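You operate a simulated robot arm through the tools that you are given. There is no shell and no other tool.

Carry out the task below with a simulated robot arm. There is one attempt and no reset: what you move stays moved.

JOB
Add the green folder to the blue binder, under its clamp bar.
Fine: free the rocker, lay the bar on the sideboard meanwhile, then put it back and lock it; lever down at the end.
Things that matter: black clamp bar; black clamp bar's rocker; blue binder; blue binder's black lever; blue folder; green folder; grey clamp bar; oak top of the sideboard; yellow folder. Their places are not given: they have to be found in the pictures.

Only the result counts: the job must be done as asked and must still hold three seconds after the hand-in. Knocking over, shifting, dropping, spilling or breaking anything else fails it.

ROBOT AND FRAMES
A 7-joint arm with a two-finger parallel gripper, fixed in place. Base frame: the origin is at the foot of the arm, x ahead of it, y to its left, z up; the work surface is at about z = 850. Units: mm, rad, N and s.
With the tool pointing down near the work surface it reaches from about 240 to 680 mm from the base axis. Its first joint turns from -1.152 to 1.152 rad. Payload 2.4 kg.
The tool frame sits at the grasp point between the pads (the TCP): z along the fingers, y along the line on which they close. The tips reach 30 mm beyond it. The gripper opens to 94 mm. The fingers are 28 mm wide and 10 mm thick; the gripper's body (50 by 96 mm) begins 55 mm behind the TCP.
Orientation is told as [roll, pitch, yaw] about the base's x, y, z axes, in that order, counted from this pose: with the fingers straight down and closing along the base's y, the tool's x points along the base's -x, its y along +y and its z along -z.

CONTROLS
- The arm moves only by the tool step_arm. Its argument "series" is a list of rows, each a list of 7 numbers: the shift along the base's x, y, z in m, then the turn, a rotation vector about the base's x, y, z in rad, then the finger opening in m, from 0 to 0.094. In form: [[tx, ty, tz, rx, ry, rz, fingers], ...]. A call has 1 to 20 rows; each row shifts and turns the commanded pose from where the row before left it. Rows are played at 5 a second. More than 50 mm and 0.15 rad between two rows, or a gripper value outside its range, and nothing of the call is played. A pose out of reach is approached as far as the arm can. The call stops where the force on the tool passes 40 N (or 10 N more than at its start, if that is more) or the arm is blocked; 0.2 s more then pass. The fingers move at their own pace (about 153 mm/s each) and stop on an object; they squeeze with about 40 N. The grip force told is the motor's: it shows also when the fingers shut on nothing. Time passes only in rows, and 0.2 s behind the last, so rows that do not move let the fingers close. The reply holds the time, the measured pose of the TCP, the force on the tool along the base axes, the opening and the grip force, in the units named above and with some noise, with the torque about the TCP (base axes, N m) and any sound that the robot's microphone picked up.
- Cameras (640 x 400 px; columns grow to the right, rows downward): "scene" is fixed at [31, 469.9, 1442.8]; the picture's right is [-0.81, -0.59, 0.00], its down [-0.34, 0.47, -0.82] and it looks along [0.48, -0.66, -0.58] (base axes); focal length 230 px, centre (320, 200). "wrist" rides on the gripper at [76, 14, -102] in the tool frame; the picture's right is [-0.18, 0.98, 0.00], its down [-0.75, -0.14, -0.64] and it looks along [-0.63, -0.12, 0.77] (tool axes); focal length 243 px, centre (320, 200).
- camera(camera): a new picture of that camera. The clock stands still meanwhile.
- probe_pixels(camera, pixels): there is no depth. For up to 12 entries [column, row, z] of the newest picture of that camera ("zoom" is the newest enlarged one), the place [x, y] in the base frame at which the ray of that pixel passes the height z, good to about 2 mm. The clock stands still meanwhile.
- zoom(camera, box): a new picture of the part [left, top, right, bottom] of that camera's present view, enlarged. The clock stands still meanwhile.
- finish_job(): hands the job in; it is judged then, once.

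Open the gripper and draw the arm clear of the work before you hand the job in, unless the task says otherwise.

The tools are called after "Request:" as name(argument=value, ...) on one line, values as JSON. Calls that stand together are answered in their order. step_arm: Moves the arm, as the interface text tells. Its arguments: {"type":"object","properties":{"series":{"type":"array"}},"required":["series"]} The other tools are called the same way: camera (camera) takes a picture; probe_pixels (camera, pixels) gives the place at which the rays of pixels pass given heights; zoom (camera, box) takes an enlarged picture of a part of a camera's view; finish_job () hands the job in.

At the start:

```text
t: 0.0
position: [303.0, -227.6, 1309.0]
tcp_rot: [0.0, 0.001, -0.001]
wrist_force: [0.6, 0.5, -0.4]
moment: [-0.01, 0.02, 0.02]
grip_width: 93.8
gripper_force: 0.2
```

scene: 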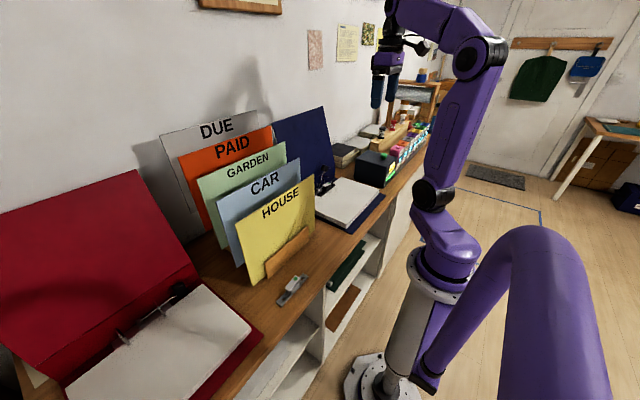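
wrist: 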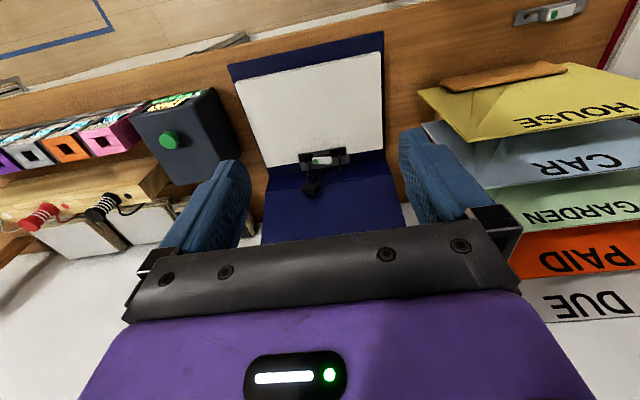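

The scene shows the blue binder at about (345,190) with a black lever/clamp bar, the folder rack at (250,190), a red binder at left and a loose grey clamp bar at (292,290). I'll zoom in on the parts to understand them.

Request:
zoom(camera="scene", box=[270, 100, 430, 240])

Request:
zoom(camera="wrist", box=[220, 30, 420, 250])

Request:
zoom(camera="scene", box=[150, 100, 340, 310])

Request:
zoom(camera="wrist", box=[400, 0, 640, 340])

```text
2.86 times, centred on (350, 170) of scene
```

zoom: 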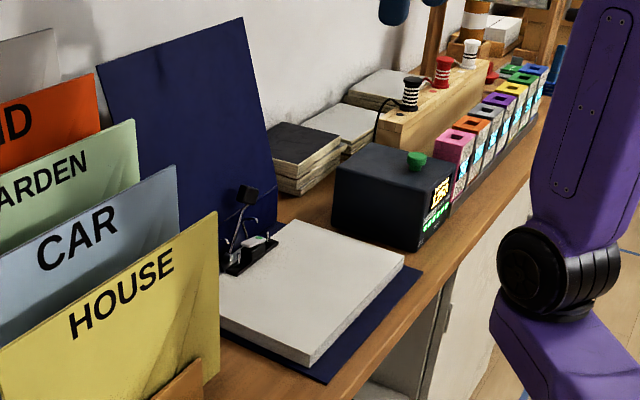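

```text
1.82 times, centred on (320, 140) of wrist
```

zoom: 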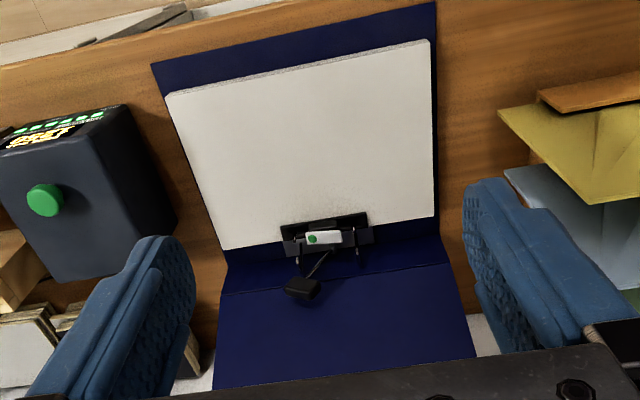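

```text
1.90 times, centred on (245, 205) of scene
```

zoom: 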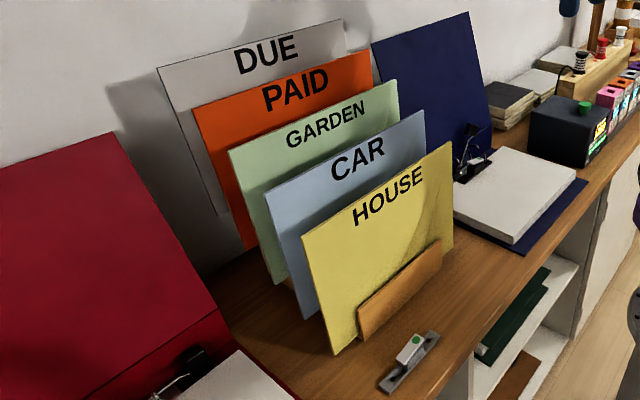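

```text
1.18 times, centred on (520, 170) of wrist
```

zoom: 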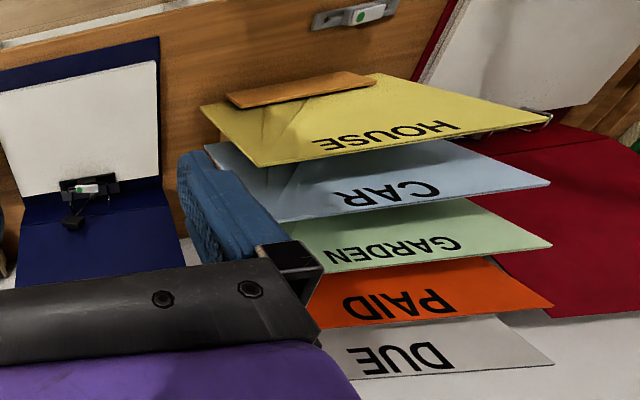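

I need positions, so I'm probing the binder corners, clamp bar, folders and loose bar in both views at plausible heights.

Request:
probe_pixels(camera="wrist", pixels=[[229, 68, 852], [382, 33, 852], [235, 82, 880], [379, 53, 880], [388, 148, 880], [264, 166, 880], [322, 160, 890], [300, 163, 890], [348, 155, 890], [313, 188, 920], [530, 18, 852], [578, 8, 852]])

Request:
probe_pixels(camera="scene", pixels=[[383, 194, 852], [350, 233, 852], [346, 227, 870], [371, 191, 880], [333, 184, 890], [328, 168, 920], [292, 290, 852], [243, 282, 852], [316, 234, 870], [313, 174, 1000], [233, 222, 1000], [272, 134, 1050]])

Request:
zoom(camera="wrist", box=[280, 130, 380, 210])

Request:
zoom(camera="scene", box=[305, 155, 365, 205])

```text
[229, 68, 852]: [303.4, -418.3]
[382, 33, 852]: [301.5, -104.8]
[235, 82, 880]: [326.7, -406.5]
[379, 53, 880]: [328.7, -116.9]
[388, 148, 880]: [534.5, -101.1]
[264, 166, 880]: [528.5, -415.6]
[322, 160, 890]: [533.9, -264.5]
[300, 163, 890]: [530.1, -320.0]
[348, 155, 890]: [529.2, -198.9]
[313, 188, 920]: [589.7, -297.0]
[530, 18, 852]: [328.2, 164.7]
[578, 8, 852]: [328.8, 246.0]
```

```text
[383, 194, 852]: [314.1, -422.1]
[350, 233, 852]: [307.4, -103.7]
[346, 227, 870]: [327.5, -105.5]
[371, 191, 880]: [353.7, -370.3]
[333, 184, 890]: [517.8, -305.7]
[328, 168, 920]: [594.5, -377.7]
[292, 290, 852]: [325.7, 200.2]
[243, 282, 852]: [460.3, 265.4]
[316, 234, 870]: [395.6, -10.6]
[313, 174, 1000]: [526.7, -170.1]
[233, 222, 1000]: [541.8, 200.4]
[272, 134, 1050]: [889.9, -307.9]
```

```text
5.00 times, centred on (330, 170) of wrist
```

zoom: 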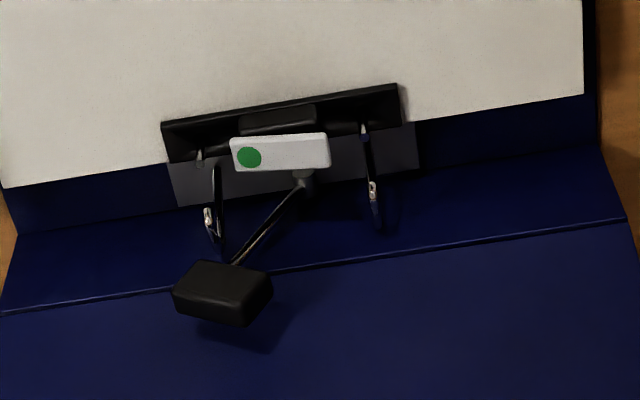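

```text
8.00 times, centred on (335, 180) of scene
```

zoom: 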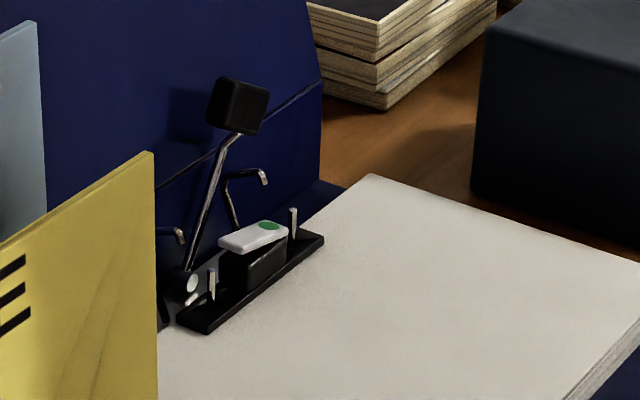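

The lever is up and the arches look open. The clamp bar sits over two posts near (530,-262) with a white rocker, and the green dot is at the −y end. I'll move the wrist camera closer to inspect it.

Request:
step_arm(series=[[0.0, -0.008, -0.04, 0, 0, 0, 0.094], [0.0, -0.008, -0.04, 0, 0, 0, 0.094], [0.0, -0.008, -0.04, 0, 0, 0, 0.094], [0.0, -0.008, -0.04, 0, 0, 0, 0.094], [0.0, -0.005, -0.04, 0, 0, 0, 0.094]])

Request:
camera(camera="wrist")

Request:
zoom(camera="wrist", box=[230, 120, 430, 245])

```text
t: 1.2
position: [303.2, -263.0, 1109.5]
tcp_rot: [-0.001, 0.0, 0.0]
wrist_force: [-1.1, 0.2, 0.3]
moment: [-0.02, -0.05, 0.01]
grip_width: 94.0
gripper_force: 0.1
```

```text
taken
```

wrist: 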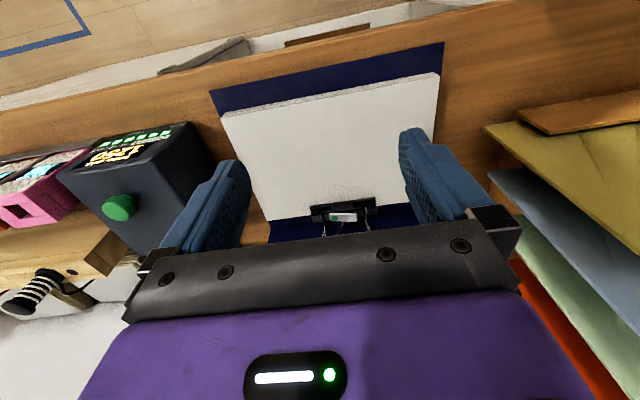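

```text
3.20 times, centred on (330, 182) of wrist
```

zoom: 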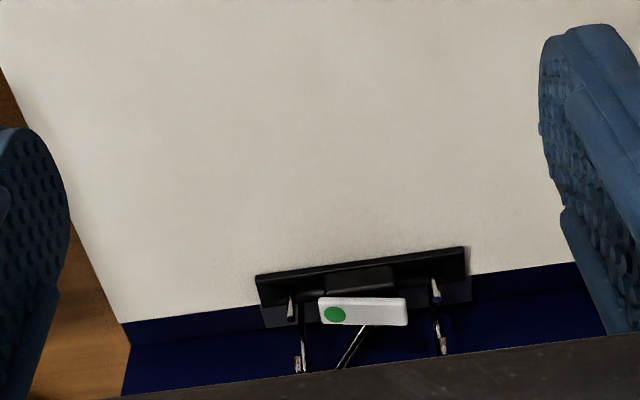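

The hand covers the lower part of the view, so I'll go forward in x to get the mechanism into the upper half of the picture.

Request:
step_arm(series=[[0.04, 0.0, 0.0, 0, 0, 0, 0.094], [0.04, 0.0, 0.0, 0, 0, 0, 0.094], [0.03, 0.0, -0.02, 0, 0, 0, 0.094], [0.0, 0.0, -0.03, 0, 0, 0, 0.094]])

Request:
camera(camera="wrist")

Request:
zoom(camera="wrist", box=[250, 80, 410, 200])

Request:
camera(camera="scene")

```text
t: 2.2
position: [412.0, -263.6, 1059.6]
tcp_rot: [0.002, 0.0, -0.001]
wrist_force: [0.3, 0.2, -0.3]
moment: [0.0, -0.01, 0.02]
grip_width: 94.0
gripper_force: 0.0
```

```text
taken
```

wrist: 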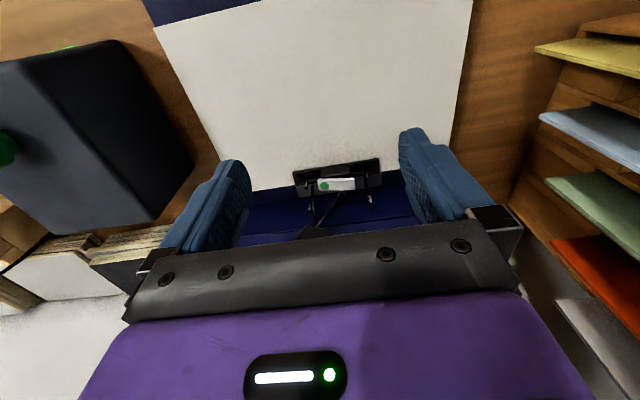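

```text
3.33 times, centred on (330, 140) of wrist
```

zoom: 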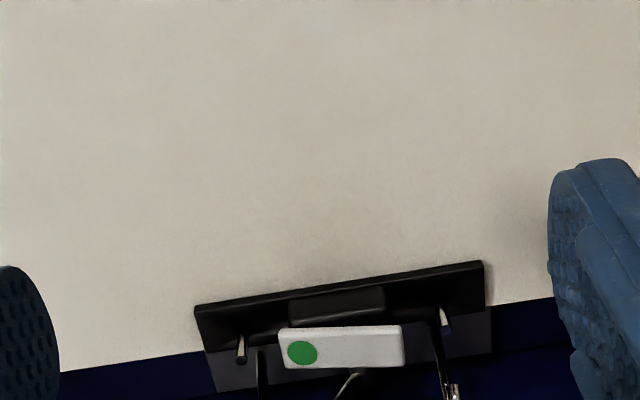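

```text
taken
```

scene: 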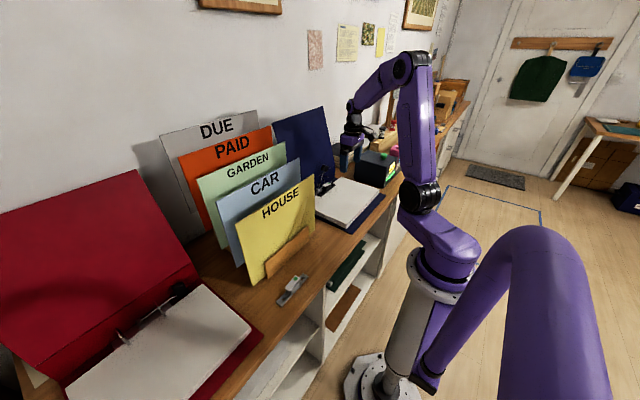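

I now have two viewpoints of the bar. I'm probing the same features (post tips and bases, bar ends, green dot, lever knob) at several heights to triangulate them.

Request:
probe_pixels(camera="wrist", pixels=[[292.5, 171.8, 870], [292.5, 171.8, 890], [378.6, 158.6, 870], [378.6, 158.6, 890], [306.3, 181.4, 880], [306.3, 181.4, 910], [324.6, 185.6, 880], [324.6, 185.6, 910], [366, 174.5, 880], [366, 174.5, 910], [254, 191, 870], [254, 191, 850]])

Request:
probe_pixels(camera="scene", pixels=[[335.6, 184.6, 870], [335.6, 184.6, 890], [318.1, 195.3, 870], [318.1, 195.3, 890], [331.5, 181, 880], [331.5, 181, 910], [328.4, 183.3, 880], [328.4, 183.3, 910], [321.4, 188.5, 880], [321.4, 188.5, 910], [324.7, 168, 920], [324.7, 168, 950]])

```text
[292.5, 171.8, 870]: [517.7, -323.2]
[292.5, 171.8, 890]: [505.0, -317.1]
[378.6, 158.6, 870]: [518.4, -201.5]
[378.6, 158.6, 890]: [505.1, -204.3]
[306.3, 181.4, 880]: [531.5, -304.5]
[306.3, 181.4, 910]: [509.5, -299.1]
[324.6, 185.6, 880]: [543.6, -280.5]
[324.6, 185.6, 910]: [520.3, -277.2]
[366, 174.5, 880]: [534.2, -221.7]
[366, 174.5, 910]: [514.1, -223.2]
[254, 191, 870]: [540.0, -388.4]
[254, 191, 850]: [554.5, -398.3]
```

```text
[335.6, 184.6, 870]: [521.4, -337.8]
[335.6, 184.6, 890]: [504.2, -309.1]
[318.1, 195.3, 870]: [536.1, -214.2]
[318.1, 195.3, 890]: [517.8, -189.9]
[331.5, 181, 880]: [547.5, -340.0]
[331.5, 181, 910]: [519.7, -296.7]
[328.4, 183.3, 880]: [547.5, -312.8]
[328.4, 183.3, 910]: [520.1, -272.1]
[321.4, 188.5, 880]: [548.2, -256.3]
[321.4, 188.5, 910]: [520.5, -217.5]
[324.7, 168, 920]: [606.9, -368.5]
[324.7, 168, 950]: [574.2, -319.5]
```

The bar's top is at z≈883, spans y −319…−203, and the green dot is at about (524,−278,906). Next I'm zooming on the red binder's lever, the loose grey bar and the rocker to compare states.

Request:
zoom(camera="scene", box=[100, 270, 220, 350])

Request:
zoom(camera="scene", box=[265, 265, 325, 315])

Request:
zoom(camera="scene", box=[315, 165, 345, 200])

Request:
zoom(camera="wrist", box=[285, 145, 385, 210])

Request:
zoom(camera="scene", box=[190, 130, 330, 290])

```text
5.00 times, centred on (160, 310) of scene
```

zoom: 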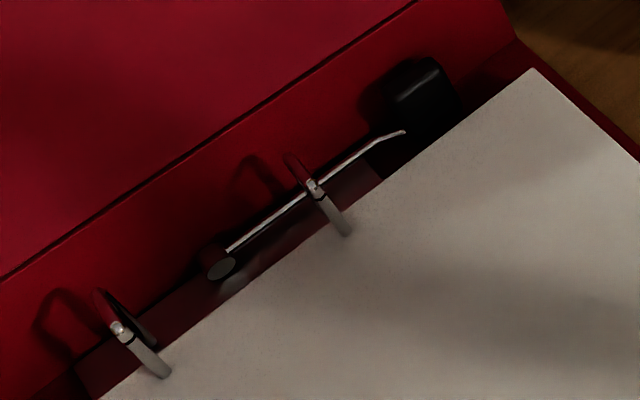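

```text
8.00 times, centred on (295, 290) of scene
```

zoom: 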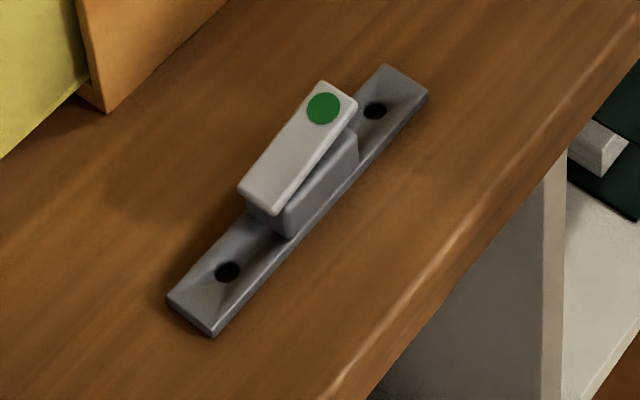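

```text
11.43 times, centred on (330, 182) of scene
```

zoom: 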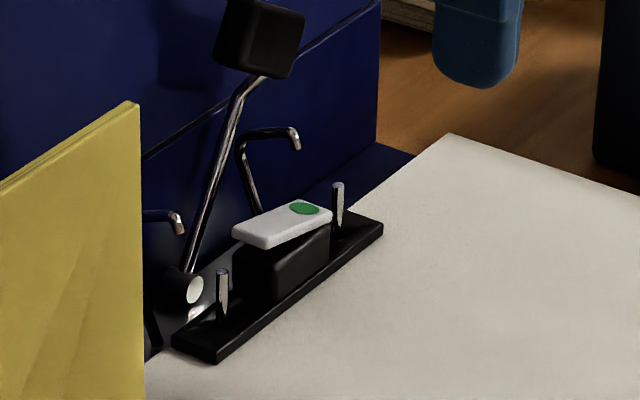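

```text
6.15 times, centred on (335, 178) of wrist
```

zoom: 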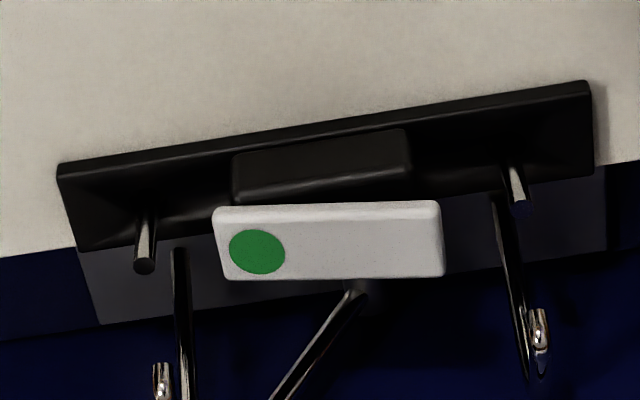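

```text
2.50 times, centred on (260, 210) of scene
```

zoom: 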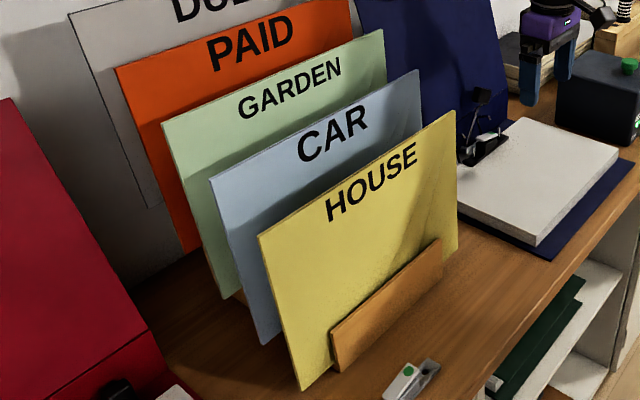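

The loose grey bar's green end sits up (free), while the black bar's green end is pressed down (locked). The red binder's lever lies along −y when down. Next I'm raising the arm and moving over to view the folder rack.

Request:
step_arm(series=[[-0.02, 0.0, 0.045, 0, 0, 0, 0.094], [-0.02, 0.0, 0.045, 0, 0, 0, 0.094], [-0.03, 0.02, 0.04, 0, 0, 0, 0.094], [-0.03, 0.03, 0.02, 0, 0, 0, 0.094], [-0.02, 0.04, 0.0, 0, 0, 0, 0.094], [-0.02, 0.045, 0.0, 0, 0, 0, 0.094], [0.0, 0.045, 0.0, 0, 0, 0, 0.094], [0.0, 0.045, 0.0, 0, 0, 0, 0.094], [0.0, 0.045, 0.0, 0, 0, 0, 0.094], [0.0, 0.04, 0.0, 0, 0, 0, 0.094]])

Request:
camera(camera="wrist")

```text
refused: row 3 steps farther than a row can; nothing moved
```

```text
taken
```

wrist: 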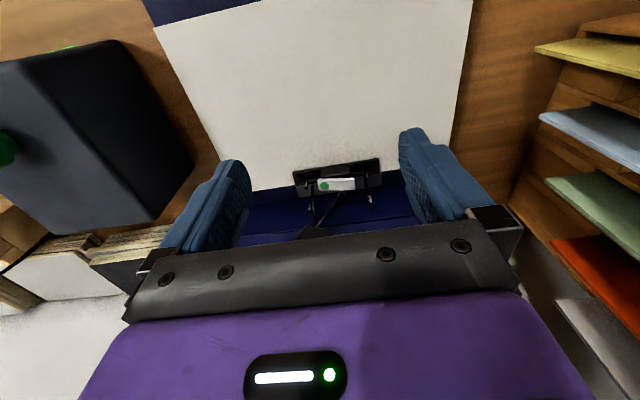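

That call was refused because one row's step was over 50 mm. I'm resending the move with shorter rows.

Request:
step_arm(series=[[-0.02, 0.0, 0.045, 0, 0, 0, 0.094], [-0.02, 0.0, 0.045, 0, 0, 0, 0.094], [-0.02, 0.0, 0.045, 0, 0, 0, 0.094], [-0.03, 0.03, 0.01, 0, 0, 0, 0.094], [-0.02, 0.045, 0.0, 0, 0, 0, 0.094], [-0.02, 0.045, 0.0, 0, 0, 0, 0.094], [-0.02, 0.045, 0.0, 0, 0, 0, 0.094], [-0.01, 0.045, 0.0, 0, 0, 0, 0.094], [0.0, 0.045, 0.0, 0, 0, 0, 0.094], [0.0, 0.045, 0.0, 0, 0, 0, 0.094]])

Request:
camera(camera="wrist")

```text
t: 4.4
position: [252.7, 36.2, 1206.5]
tcp_rot: [-0.001, 0.001, -0.001]
wrist_force: [-0.3, -1.0, 0.7]
moment: [-0.02, 0.01, -0.01]
grip_width: 94.1
gripper_force: 0.1
```

```text
taken
```

wrist: 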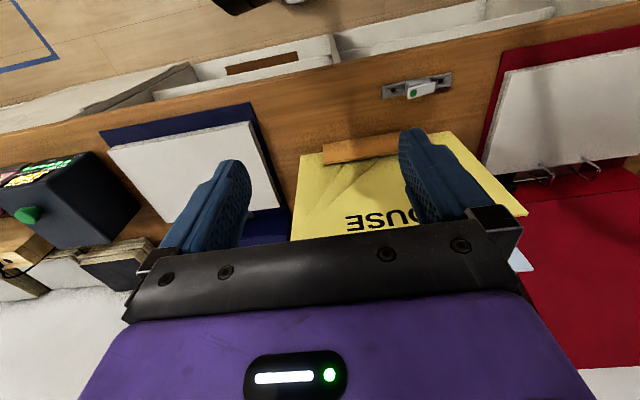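

The hand hides the rack, so I'll go up and forward to look down on the folders' top edges in the upper part of the picture.

Request:
step_arm(series=[[0.02, 0.0, 0.045, 0, 0, 0, 0.094], [0.03, 0.0, 0.035, 0, 0, 0, 0.094], [0.04, 0.0, 0.02, 0, 0, 0, 0.094], [0.045, 0.0, 0.0, 0, 0, 0, 0.094], [0.035, 0.0, 0.0, 0, 0, 0, 0.094]])

Request:
camera(camera="wrist")

```text
t: 5.6
position: [424.2, 36.5, 1304.4]
tcp_rot: [0.0, 0.001, 0.0]
wrist_force: [0.6, 0.5, 0.3]
moment: [0.02, 0.0, 0.0]
grip_width: 94.2
gripper_force: 0.0
```

```text
taken
```

wrist: 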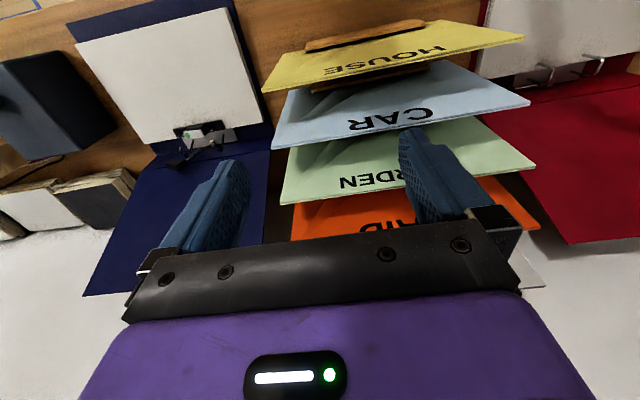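

The green GARDEN folder's top edge runs from (281,204) to (535,165) in the wrist view. I'm probing the top corners of the green, blue and yellow folders in both views to triangulate them.

Request:
probe_pixels(camera="wrist", pixels=[[281, 204, 1050], [281, 204, 1100], [535, 165, 1050], [535, 165, 1100], [272, 148, 1050], [272, 148, 1100], [529, 103, 1050], [529, 103, 1100], [264, 91, 1050], [264, 91, 1100], [524, 37, 1050], [524, 37, 1100]])

Request:
probe_pixels(camera="scene", pixels=[[197.2, 178.8, 1050], [197.2, 178.8, 1100], [284.8, 142, 1050], [284.8, 142, 1100], [216, 201.2, 1050], [216, 201.2, 1100], [300, 158, 1050], [300, 158, 1100], [235.2, 224.4, 1050], [235.2, 224.4, 1100], [314, 174, 1050], [314, 174, 1100]])

Request:
zoom(camera="wrist", box=[250, 10, 550, 210])

Request:
zoom(camera="wrist", box=[150, 110, 250, 180])

```text
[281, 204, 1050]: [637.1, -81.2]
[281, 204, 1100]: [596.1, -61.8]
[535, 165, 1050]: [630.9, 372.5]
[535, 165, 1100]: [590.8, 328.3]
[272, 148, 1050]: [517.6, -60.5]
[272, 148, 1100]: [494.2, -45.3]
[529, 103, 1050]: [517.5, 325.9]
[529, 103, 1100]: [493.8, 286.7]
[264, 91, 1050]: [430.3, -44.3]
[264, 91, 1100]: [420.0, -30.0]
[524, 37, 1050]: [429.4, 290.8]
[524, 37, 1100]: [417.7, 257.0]
```

```text
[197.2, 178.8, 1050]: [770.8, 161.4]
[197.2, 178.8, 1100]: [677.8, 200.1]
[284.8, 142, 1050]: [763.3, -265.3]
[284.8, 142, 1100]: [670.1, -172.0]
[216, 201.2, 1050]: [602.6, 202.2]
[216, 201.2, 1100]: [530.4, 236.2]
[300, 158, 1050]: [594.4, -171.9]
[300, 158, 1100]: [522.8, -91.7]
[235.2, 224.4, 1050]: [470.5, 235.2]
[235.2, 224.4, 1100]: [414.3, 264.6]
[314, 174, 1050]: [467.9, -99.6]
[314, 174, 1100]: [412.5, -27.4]
```

```text
2.00 times, centred on (400, 110) of wrist
```

zoom: 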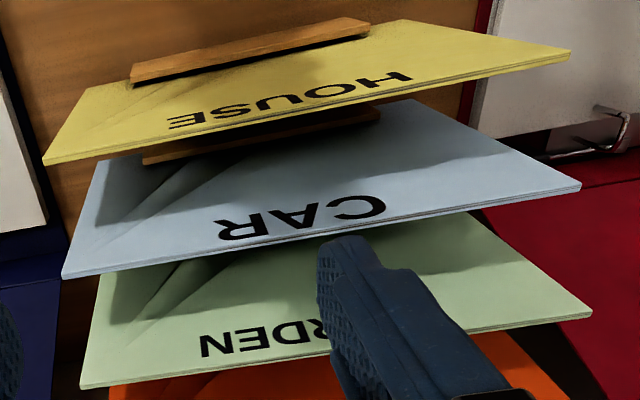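

```text
5.71 times, centred on (200, 145) of wrist
```

zoom: 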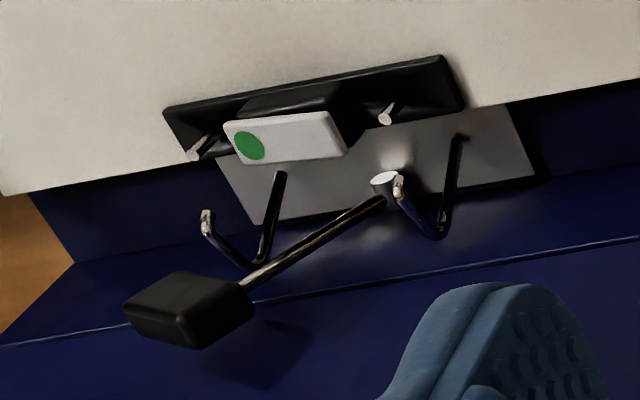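

From these the green folder's top edge is at about x=531, z=1176, y −37…260, with the blue one at x≈478, z≈1134. I'm probing the rocker corners, lever pivot and knob in the current views for accuracy.

Request:
probe_pixels(camera="wrist", pixels=[[187.7, 135.5, 906], [183.0, 131.3, 906], [200.9, 129.6, 912], [204.7, 136.6, 912], [186.5, 138.5, 906], [211.4, 141.8, 870], [211.4, 141.8, 890], [177.2, 164.6, 950], [177.2, 164.6, 980], [212, 130.7, 900], [178.5, 137.1, 900], [188, 149, 900]])

Request:
probe_pixels(camera="scene", pixels=[[319.06, 189.9, 870], [319.06, 189.9, 890], [331.6, 180.5, 900], [321.5, 188, 900], [325.0, 168.0, 950], [325.0, 168.0, 980], [322.7, 184.9, 912], [252, 285, 862], [262, 365, 850], [310, 300, 850], [330, 262, 850], [300, 330, 850]])

```text
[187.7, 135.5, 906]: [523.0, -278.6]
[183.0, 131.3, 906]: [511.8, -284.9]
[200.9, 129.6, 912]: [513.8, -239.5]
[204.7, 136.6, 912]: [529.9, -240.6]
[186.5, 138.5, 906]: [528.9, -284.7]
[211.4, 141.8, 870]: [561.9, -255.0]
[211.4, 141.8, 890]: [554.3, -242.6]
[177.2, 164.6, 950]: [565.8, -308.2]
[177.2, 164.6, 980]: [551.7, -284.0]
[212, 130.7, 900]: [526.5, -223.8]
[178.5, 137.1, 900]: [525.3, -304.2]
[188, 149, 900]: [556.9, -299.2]
```

```text
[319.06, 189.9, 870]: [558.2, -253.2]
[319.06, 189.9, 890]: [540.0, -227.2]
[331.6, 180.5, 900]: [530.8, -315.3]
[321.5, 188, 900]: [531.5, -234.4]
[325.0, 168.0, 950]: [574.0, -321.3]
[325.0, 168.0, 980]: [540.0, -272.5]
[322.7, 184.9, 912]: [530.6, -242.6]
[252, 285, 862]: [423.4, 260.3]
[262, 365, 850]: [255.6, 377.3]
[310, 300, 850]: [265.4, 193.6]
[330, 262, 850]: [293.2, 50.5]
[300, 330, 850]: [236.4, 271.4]
```

The rocker spans x 512–530, y −285…−240, the posts are at about (522,−302) and (523,−222) with tips at z≈907, and the lever knob is at about (559,−297,964). I'm moving above the undotted (+y) end of the rocker with the tool tilted 0.25 rad, so the hand stays clear of the knob.

Request:
step_arm(series=[[0.0085, -0.0354, 0, 0, 0, 0, 0.0], [0.0085, -0.0354, 0, 0, 0, 0, 0.0], [0.0085, -0.0354, 0, 0, 0, 0, 0.0], [0.0085, -0.0354, 0, 0, 0, 0, 0.0], [0.0085, -0.0354, 0, 0, 0, 0, 0.0], [0.0085, -0.0354, 0, 0, 0, 0, 0.0], [0.0085, -0.0354, 0, 0, -0.125, 0, 0.0], [0.0085, -0.0357, 0, 0, -0.125, 0, 0.0], [0.0, 0, -0.045, 0, 0, 0, 0.0], [0.0, 0, -0.045, 0, 0, 0, 0.0], [0.0, 0, -0.045, 0, 0, 0, 0.0], [0.0, 0, -0.045, 0, 0, 0, 0.0], [0.0, 0, -0.045, 0, 0, 0, 0.0], [0.0, 0, -0.045, 0, 0, 0, 0.0]])

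Request:
camera(camera="wrist")

Request:
zoom(camera="scene", box=[300, 120, 400, 210])

```text
t: 8.6
position: [491.2, -244.6, 1036.7]
tcp_rot: [-0.001, -0.25, -0.001]
wrist_force: [0.7, 0.6, -0.4]
moment: [0.03, 0.0, 0.02]
grip_width: 0.0
gripper_force: 33.3
```

```text
taken
```

wrist: 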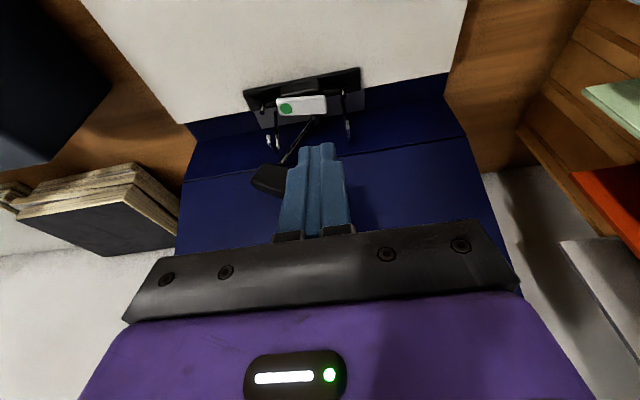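

```text
4.44 times, centred on (350, 165) of scene
```

zoom: 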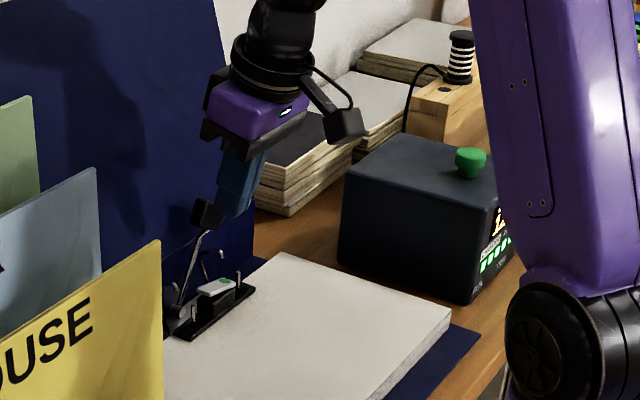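

The view now shows the rocker clearly at (301,106), in front of the closed fingers. I'll zoom and probe it here for a third check of the positions.

Request:
zoom(camera="wrist", box=[230, 55, 380, 165])

Request:
probe_pixels(camera="wrist", pixels=[[286, 108, 906], [320, 103, 912], [277, 108, 906], [327, 105, 912], [263, 182, 964], [263, 182, 980], [265, 111, 907], [345, 100, 907]])

```text
3.64 times, centred on (305, 110) of wrist
```

zoom: 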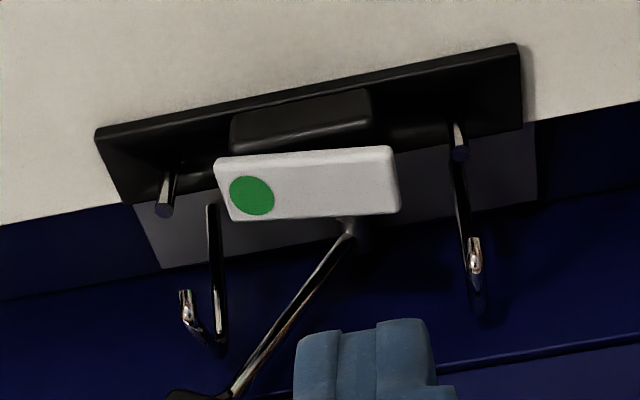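

```text
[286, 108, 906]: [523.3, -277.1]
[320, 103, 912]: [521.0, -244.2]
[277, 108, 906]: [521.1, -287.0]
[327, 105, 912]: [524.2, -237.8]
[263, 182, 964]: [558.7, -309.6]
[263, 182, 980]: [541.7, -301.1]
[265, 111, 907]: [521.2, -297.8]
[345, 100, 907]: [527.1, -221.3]
```

The rocker position is confirmed (dot at 523,−277; raised end at y≈−240). I'm moving forward and descending to just above the raised end.

Request:
step_arm(series=[[0.017, 0, -0.01, 0, 0, 0, 0.0], [0.017, 0, -0.02, 0, 0, 0, 0.0], [0, 0, -0.03, 0, 0, 0, 0.0], [0, 0, -0.016, 0, 0, 0, 0.0], [0, 0, 0, 0, 0, 0, 0.0]])

Request:
camera(camera="wrist")

Request:
zoom(camera="scene", box=[305, 150, 365, 205])

```text
t: 9.8
position: [525.4, -245.5, 960.8]
tcp_rot: [-0.001, -0.251, 0.0]
wrist_force: [0.3, -0.4, 0.5]
moment: [0.0, 0.03, -0.01]
grip_width: 0.0
gripper_force: 33.1
```

```text
taken
```

wrist: 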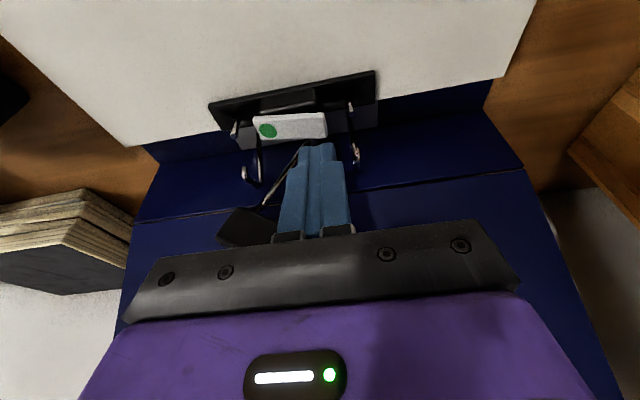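

```text
7.27 times, centred on (335, 178) of scene
```

zoom: 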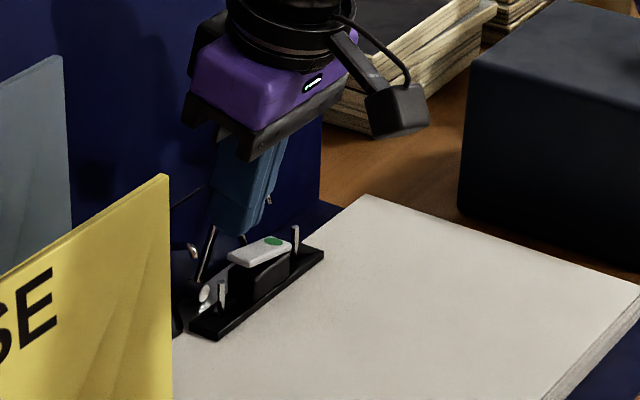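

The tips should be at about z=928 over the raised end. I'm checking the tip pixel (319,144) against that before pressing.

Request:
probe_pixels(camera="wrist", pixels=[[319, 143, 928], [319, 148, 928], [300, 147, 928], [336, 143, 928], [324, 126, 912], [268, 130, 906]])

Request:
zoom(camera="wrist", box=[220, 80, 400, 190])

```text
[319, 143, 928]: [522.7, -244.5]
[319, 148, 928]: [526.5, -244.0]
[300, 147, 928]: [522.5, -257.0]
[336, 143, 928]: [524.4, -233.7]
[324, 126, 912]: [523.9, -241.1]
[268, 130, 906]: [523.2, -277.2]
```

```text
3.56 times, centred on (310, 135) of wrist
```

zoom: 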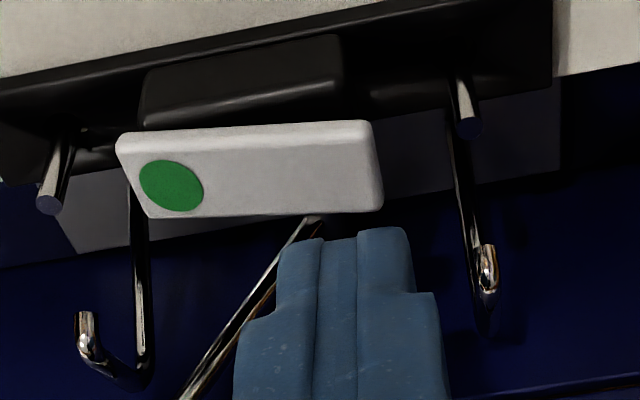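

The tip sits over the undotted end at y≈−245. I'm pressing down slowly.

Request:
step_arm(series=[[0, 0, -0.005, 0, 0, 0, 0.0], [0, 0, -0.005, 0, 0, 0, 0.0], [0, 0, -0.004, 0, 0, 0, 0.0], [0, 0, -0.003, 0, 0, 0, 0.0], [0, 0, -0.003, 0, 0, 0, 0.0], [0, 0, -0.003, 0, 0, 0, 0.0]])

Request:
zoom(camera="wrist", box=[220, 80, 400, 190])

```text
t: 11.2
position: [528.2, -247.3, 939.3]
tcp_rot: [-0.002, -0.256, 0.001]
wrist_force: [-4.4, 2.5, 13.0]
moment: [-0.01, 0.21, -0.06]
grip_width: 0.0
gripper_force: 33.0
stopped in row 6: the force on the tool passed its limit at 44 N (the readings are from after the stop); the commanded pose is now the measured one
```

```text
3.56 times, centred on (310, 135) of wrist
```

zoom: 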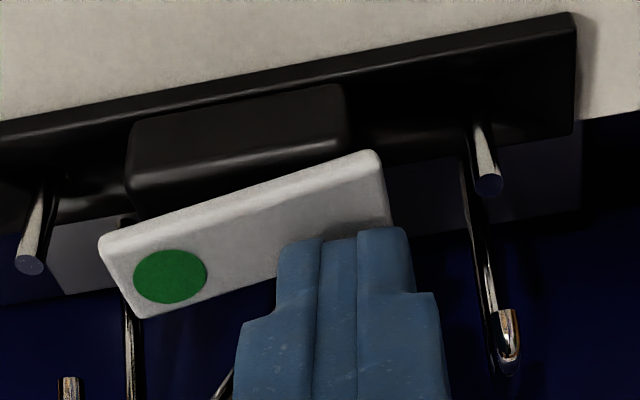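

The rocker has tipped over: the +y end is down and the green end is up. I'm lifting off to check that it stays.

Request:
step_arm(series=[[0, 0, 0.01, 0, 0, 0, 0.0], [-0.005, 0, 0.03, 0, 0, 0, 0.0], [-0.01, 0, 0.04, 0, 0, 0, 0.0], [-0.03, 0, 0.03, 0, 0, 0, 0.0]])

Request:
camera(camera="wrist")

Request:
zoom(camera="wrist", box=[220, 40, 400, 150])

Request:
zoom(camera="scene", box=[305, 160, 355, 205])

```text
t: 12.2
position: [481.0, -245.2, 1048.3]
tcp_rot: [-0.002, -0.256, -0.001]
wrist_force: [0.4, -0.7, -0.4]
moment: [-0.01, 0.01, -0.03]
grip_width: 0.0
gripper_force: 33.4
```

```text
taken
```

wrist: 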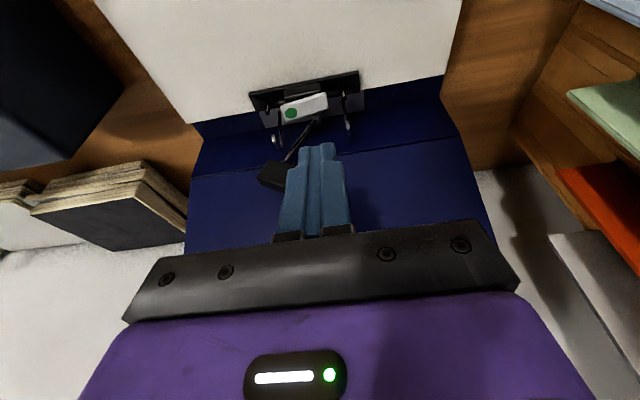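

```text
3.56 times, centred on (310, 95) of wrist
```

zoom: 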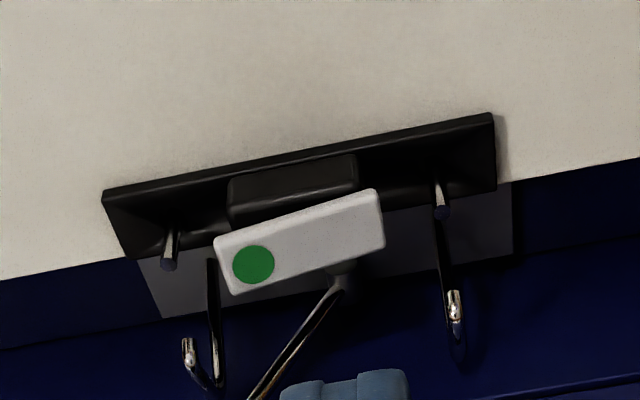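

```text
8.89 times, centred on (330, 182) of scene
```

zoom: 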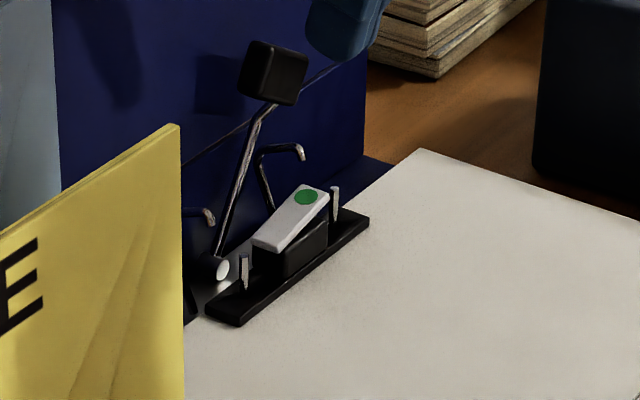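

The rocker stays freed with its green end up. Before grasping I'm probing the block under the rocker and the bar edges for the grip.

Request:
probe_pixels(camera="wrist", pixels=[[284.2, 89.4, 900], [320.7, 82.4, 900], [284.6, 102.2, 883], [321.3, 94.4, 883], [249, 92.5, 883], [358.6, 70.6, 883], [257, 111.5, 883], [359.5, 92, 883], [326.6, 93, 905], [328, 107, 905], [280.5, 109.5, 914], [285.8, 121.2, 914]])

Request:
step_arm(series=[[-0.02, 0, 0.035, 0, 0.128, 0, 0.034], [-0.02, 0, 0.025, 0, 0.128, 0, 0.034], [0, 0, 0, 0, 0, -0.15, 0.034], [0, 0, 0, 0, 0, -0.15, 0.034], [0, 0, 0, 0, 0, -0.15, 0.034], [0, 0, 0, 0, 0, -0.15, 0.034], [0, 0, 0, 0, 0, -0.15, 0.034], [0, 0, 0, 0, 0, -0.15, 0.034], [0, 0, 0, 0, 0, -0.15, 0.034], [0, 0, 0, 0, 0, -0.15, 0.034], [0, 0, 0, 0, 0, -0.15, 0.034], [0, 0, 0, 0, 0, -0.15, 0.034], [0, 0, 0, 0, 0, -0.0708, 0.034]])

Request:
camera(camera="wrist")

Request:
camera(camera="scene")

```text
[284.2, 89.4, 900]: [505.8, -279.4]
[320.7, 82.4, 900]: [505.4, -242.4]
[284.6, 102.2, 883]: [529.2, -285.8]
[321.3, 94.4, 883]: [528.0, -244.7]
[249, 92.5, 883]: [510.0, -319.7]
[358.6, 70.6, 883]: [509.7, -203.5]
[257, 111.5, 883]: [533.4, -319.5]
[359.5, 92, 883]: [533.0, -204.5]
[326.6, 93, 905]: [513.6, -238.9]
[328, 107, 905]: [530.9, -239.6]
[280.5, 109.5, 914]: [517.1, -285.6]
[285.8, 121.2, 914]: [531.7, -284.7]
```

```text
t: 15.1
position: [443.6, -247.8, 1109.2]
tcp_rot: [0.0, 0.0, -1.57]
wrist_force: [0.2, 0.4, 0.3]
moment: [0.02, -0.01, -0.03]
grip_width: 34.0
gripper_force: 0.0
```

```text
taken
```

wrist: 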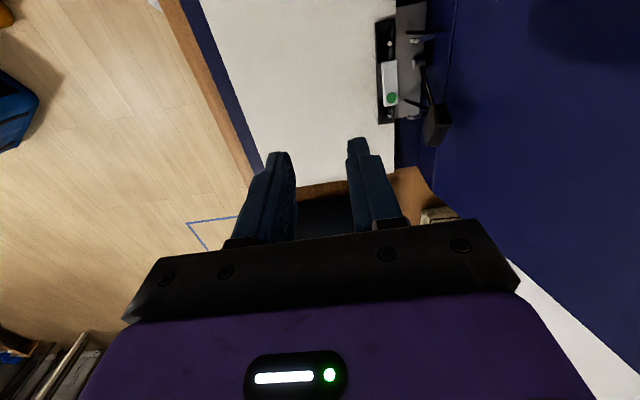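

```text
taken
```

scene: 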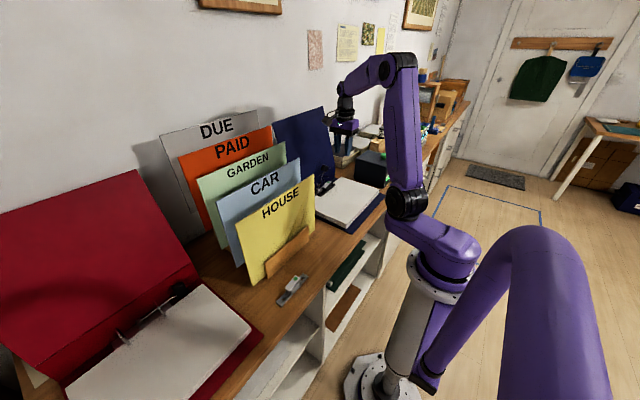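

Yaw −90° works, and the fingers now close along x. The bar spans x 510–533, with a block under the rocker centred at (521,−262). I'm tilting by −0.3 rad about x so the hand leans away from the lever knob, and moving over the block.

Request:
step_arm(series=[[0.02, 0, 0, -0.15, 0, 0, 0.034], [0.02, 0, 0, -0.15, 0, 0, 0.034], [0.02, -0.001, -0.03, 0, 0, 0, 0.034], [0.018, -0.002, -0.04, 0, 0, 0, 0.034], [0, 0, -0.039, 0, 0, 0, 0.034], [0, 0, 0, 0, 0, 0, 0.034]])

Request:
camera(camera="wrist")

Request:
zoom(camera="scene", box=[300, 140, 370, 205])

```text
t: 16.4
position: [520.2, -250.4, 1000.6]
tcp_rot: [-0.002, -0.301, -1.57]
wrist_force: [0.5, 0.8, 0.5]
moment: [-0.02, 0.01, -0.01]
grip_width: 33.9
gripper_force: 0.1
```

```text
taken
```

wrist: 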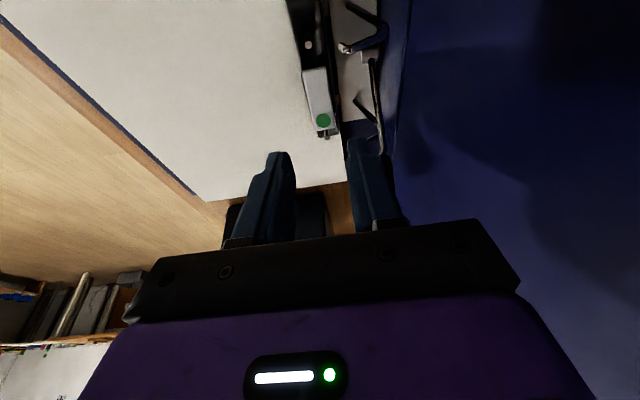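

```text
6.15 times, centred on (335, 172) of scene
```

zoom: 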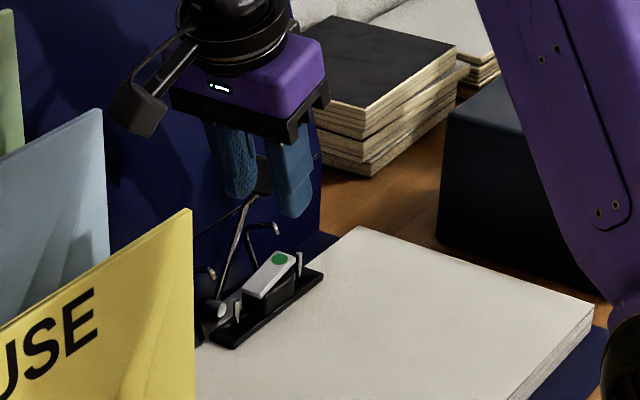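

The hand leans toward +y as planned. I'm descending with a small +y offset to stay clear of the knob and arch, then moving onto the block.

Request:
step_arm(series=[[0.001, 0.006, 0, 0, 0, 0, 0.034], [0, 0, -0.02, 0, 0, 0, 0.034], [0, 0, -0.02, 0, 0, 0, 0.034], [0, 0, -0.015, 0, 0, 0, 0.034], [0, 0, 0, 0, 0, 0, 0.034]])

Request:
camera(camera="wrist")

Request:
zoom(camera="scene", box=[305, 155, 355, 200])

```text
t: 17.6
position: [522.6, -244.0, 945.4]
tcp_rot: [-0.002, -0.299, -1.569]
wrist_force: [0.4, 0.4, 0.3]
moment: [-0.01, 0.02, 0.0]
grip_width: 34.2
gripper_force: 0.2
```

```text
taken
```

wrist: 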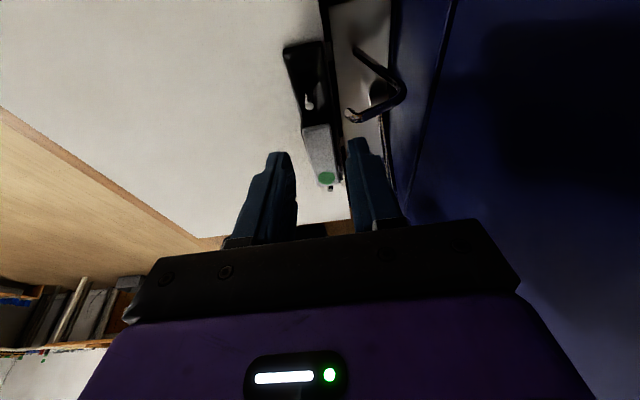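

```text
8.89 times, centred on (330, 178) of scene
```

zoom: 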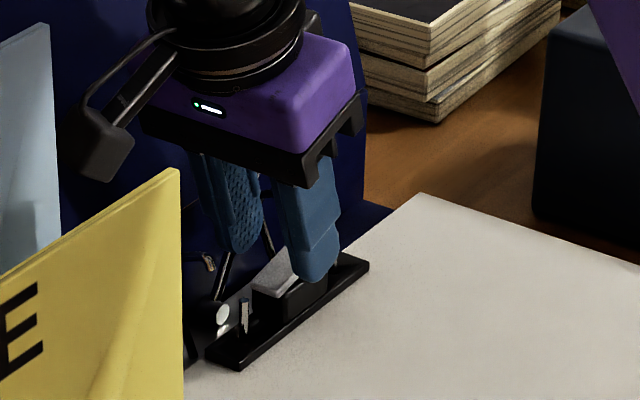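

The fingers straddle the rocker with clearance on both sides. I'm descending the last 27 mm and then closing.

Request:
step_arm(series=[[-0.0005, -0.003, -0.01, 0, 0, 0, 0.034], [-0.0005, -0.003, -0.01, 0, 0, 0, 0.034], [0, 0, -0.007, 0, 0, 0, 0.034], [0, 0, 0, 0, 0, 0, 0.034]])

Request:
camera(camera="wrist")

Request:
zoom(camera="wrist", box=[250, 60, 420, 200])

Request:
zoom(camera="scene", box=[305, 155, 355, 200])

```text
t: 18.6
position: [519.7, -249.1, 917.0]
tcp_rot: [-0.002, -0.301, -1.569]
wrist_force: [0.7, 0.8, -0.1]
moment: [0.04, 0.01, 0.01]
grip_width: 33.9
gripper_force: 0.1
```

```text
taken
```

wrist: 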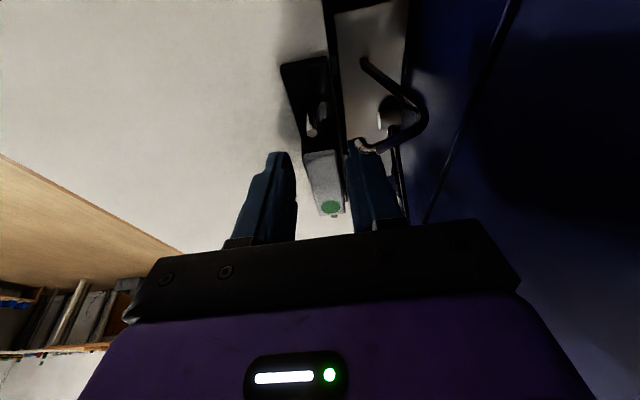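

```text
2.86 times, centred on (335, 130) of wrist
```

zoom: 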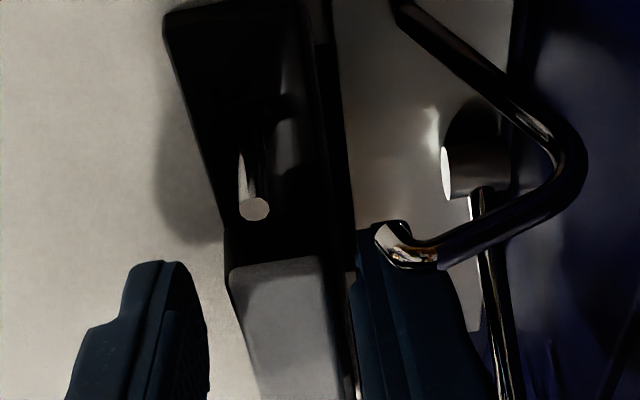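

```text
8.89 times, centred on (330, 178) of scene
```

zoom: 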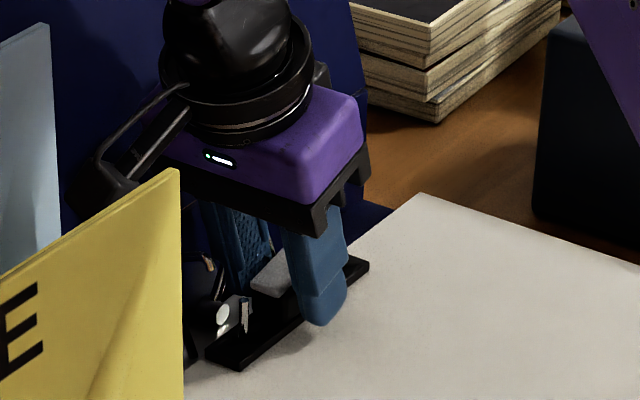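

The fingers straddle the block with a gap on each side. I'm centring by +1.5 mm and closing.

Request:
step_arm(series=[[0.0015, 0, 0.0005, 0, 0, 0, 0.03], [0, 0, 0, 0, 0, 0, 0.02], [0, 0, 0, 0, 0, 0, 0.01], [0, 0, 0, 0, 0, 0, 0.0], [0, 0, 0, 0, 0, 0, 0.0]])

Request:
zoom(camera="wrist", box=[250, 60, 420, 200])

Request:
zoom(camera="scene", box=[305, 155, 355, 200])

```text
t: 19.9
position: [521.5, -250.2, 917.2]
tcp_rot: [-0.002, -0.3, -1.569]
wrist_force: [0.0, 0.7, 1.7]
moment: [-0.02, 0.03, -0.05]
grip_width: 20.9
gripper_force: 40.1
```

```text
2.86 times, centred on (335, 130) of wrist
```

zoom: 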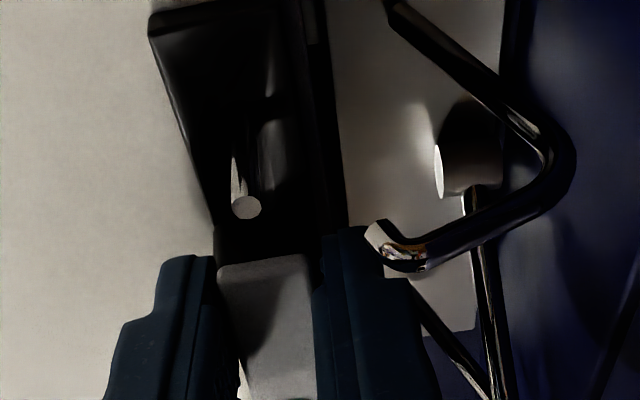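

```text
8.89 times, centred on (330, 178) of scene
```

zoom: 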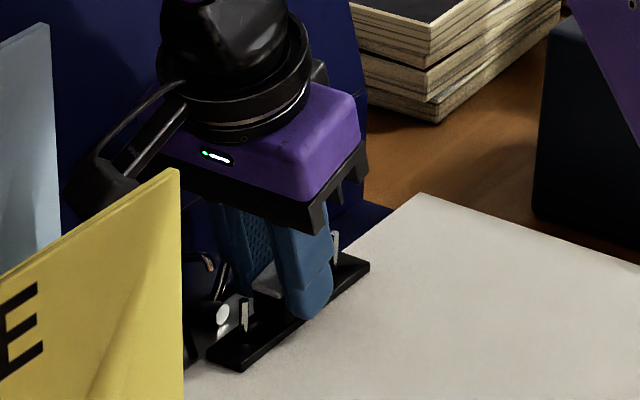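

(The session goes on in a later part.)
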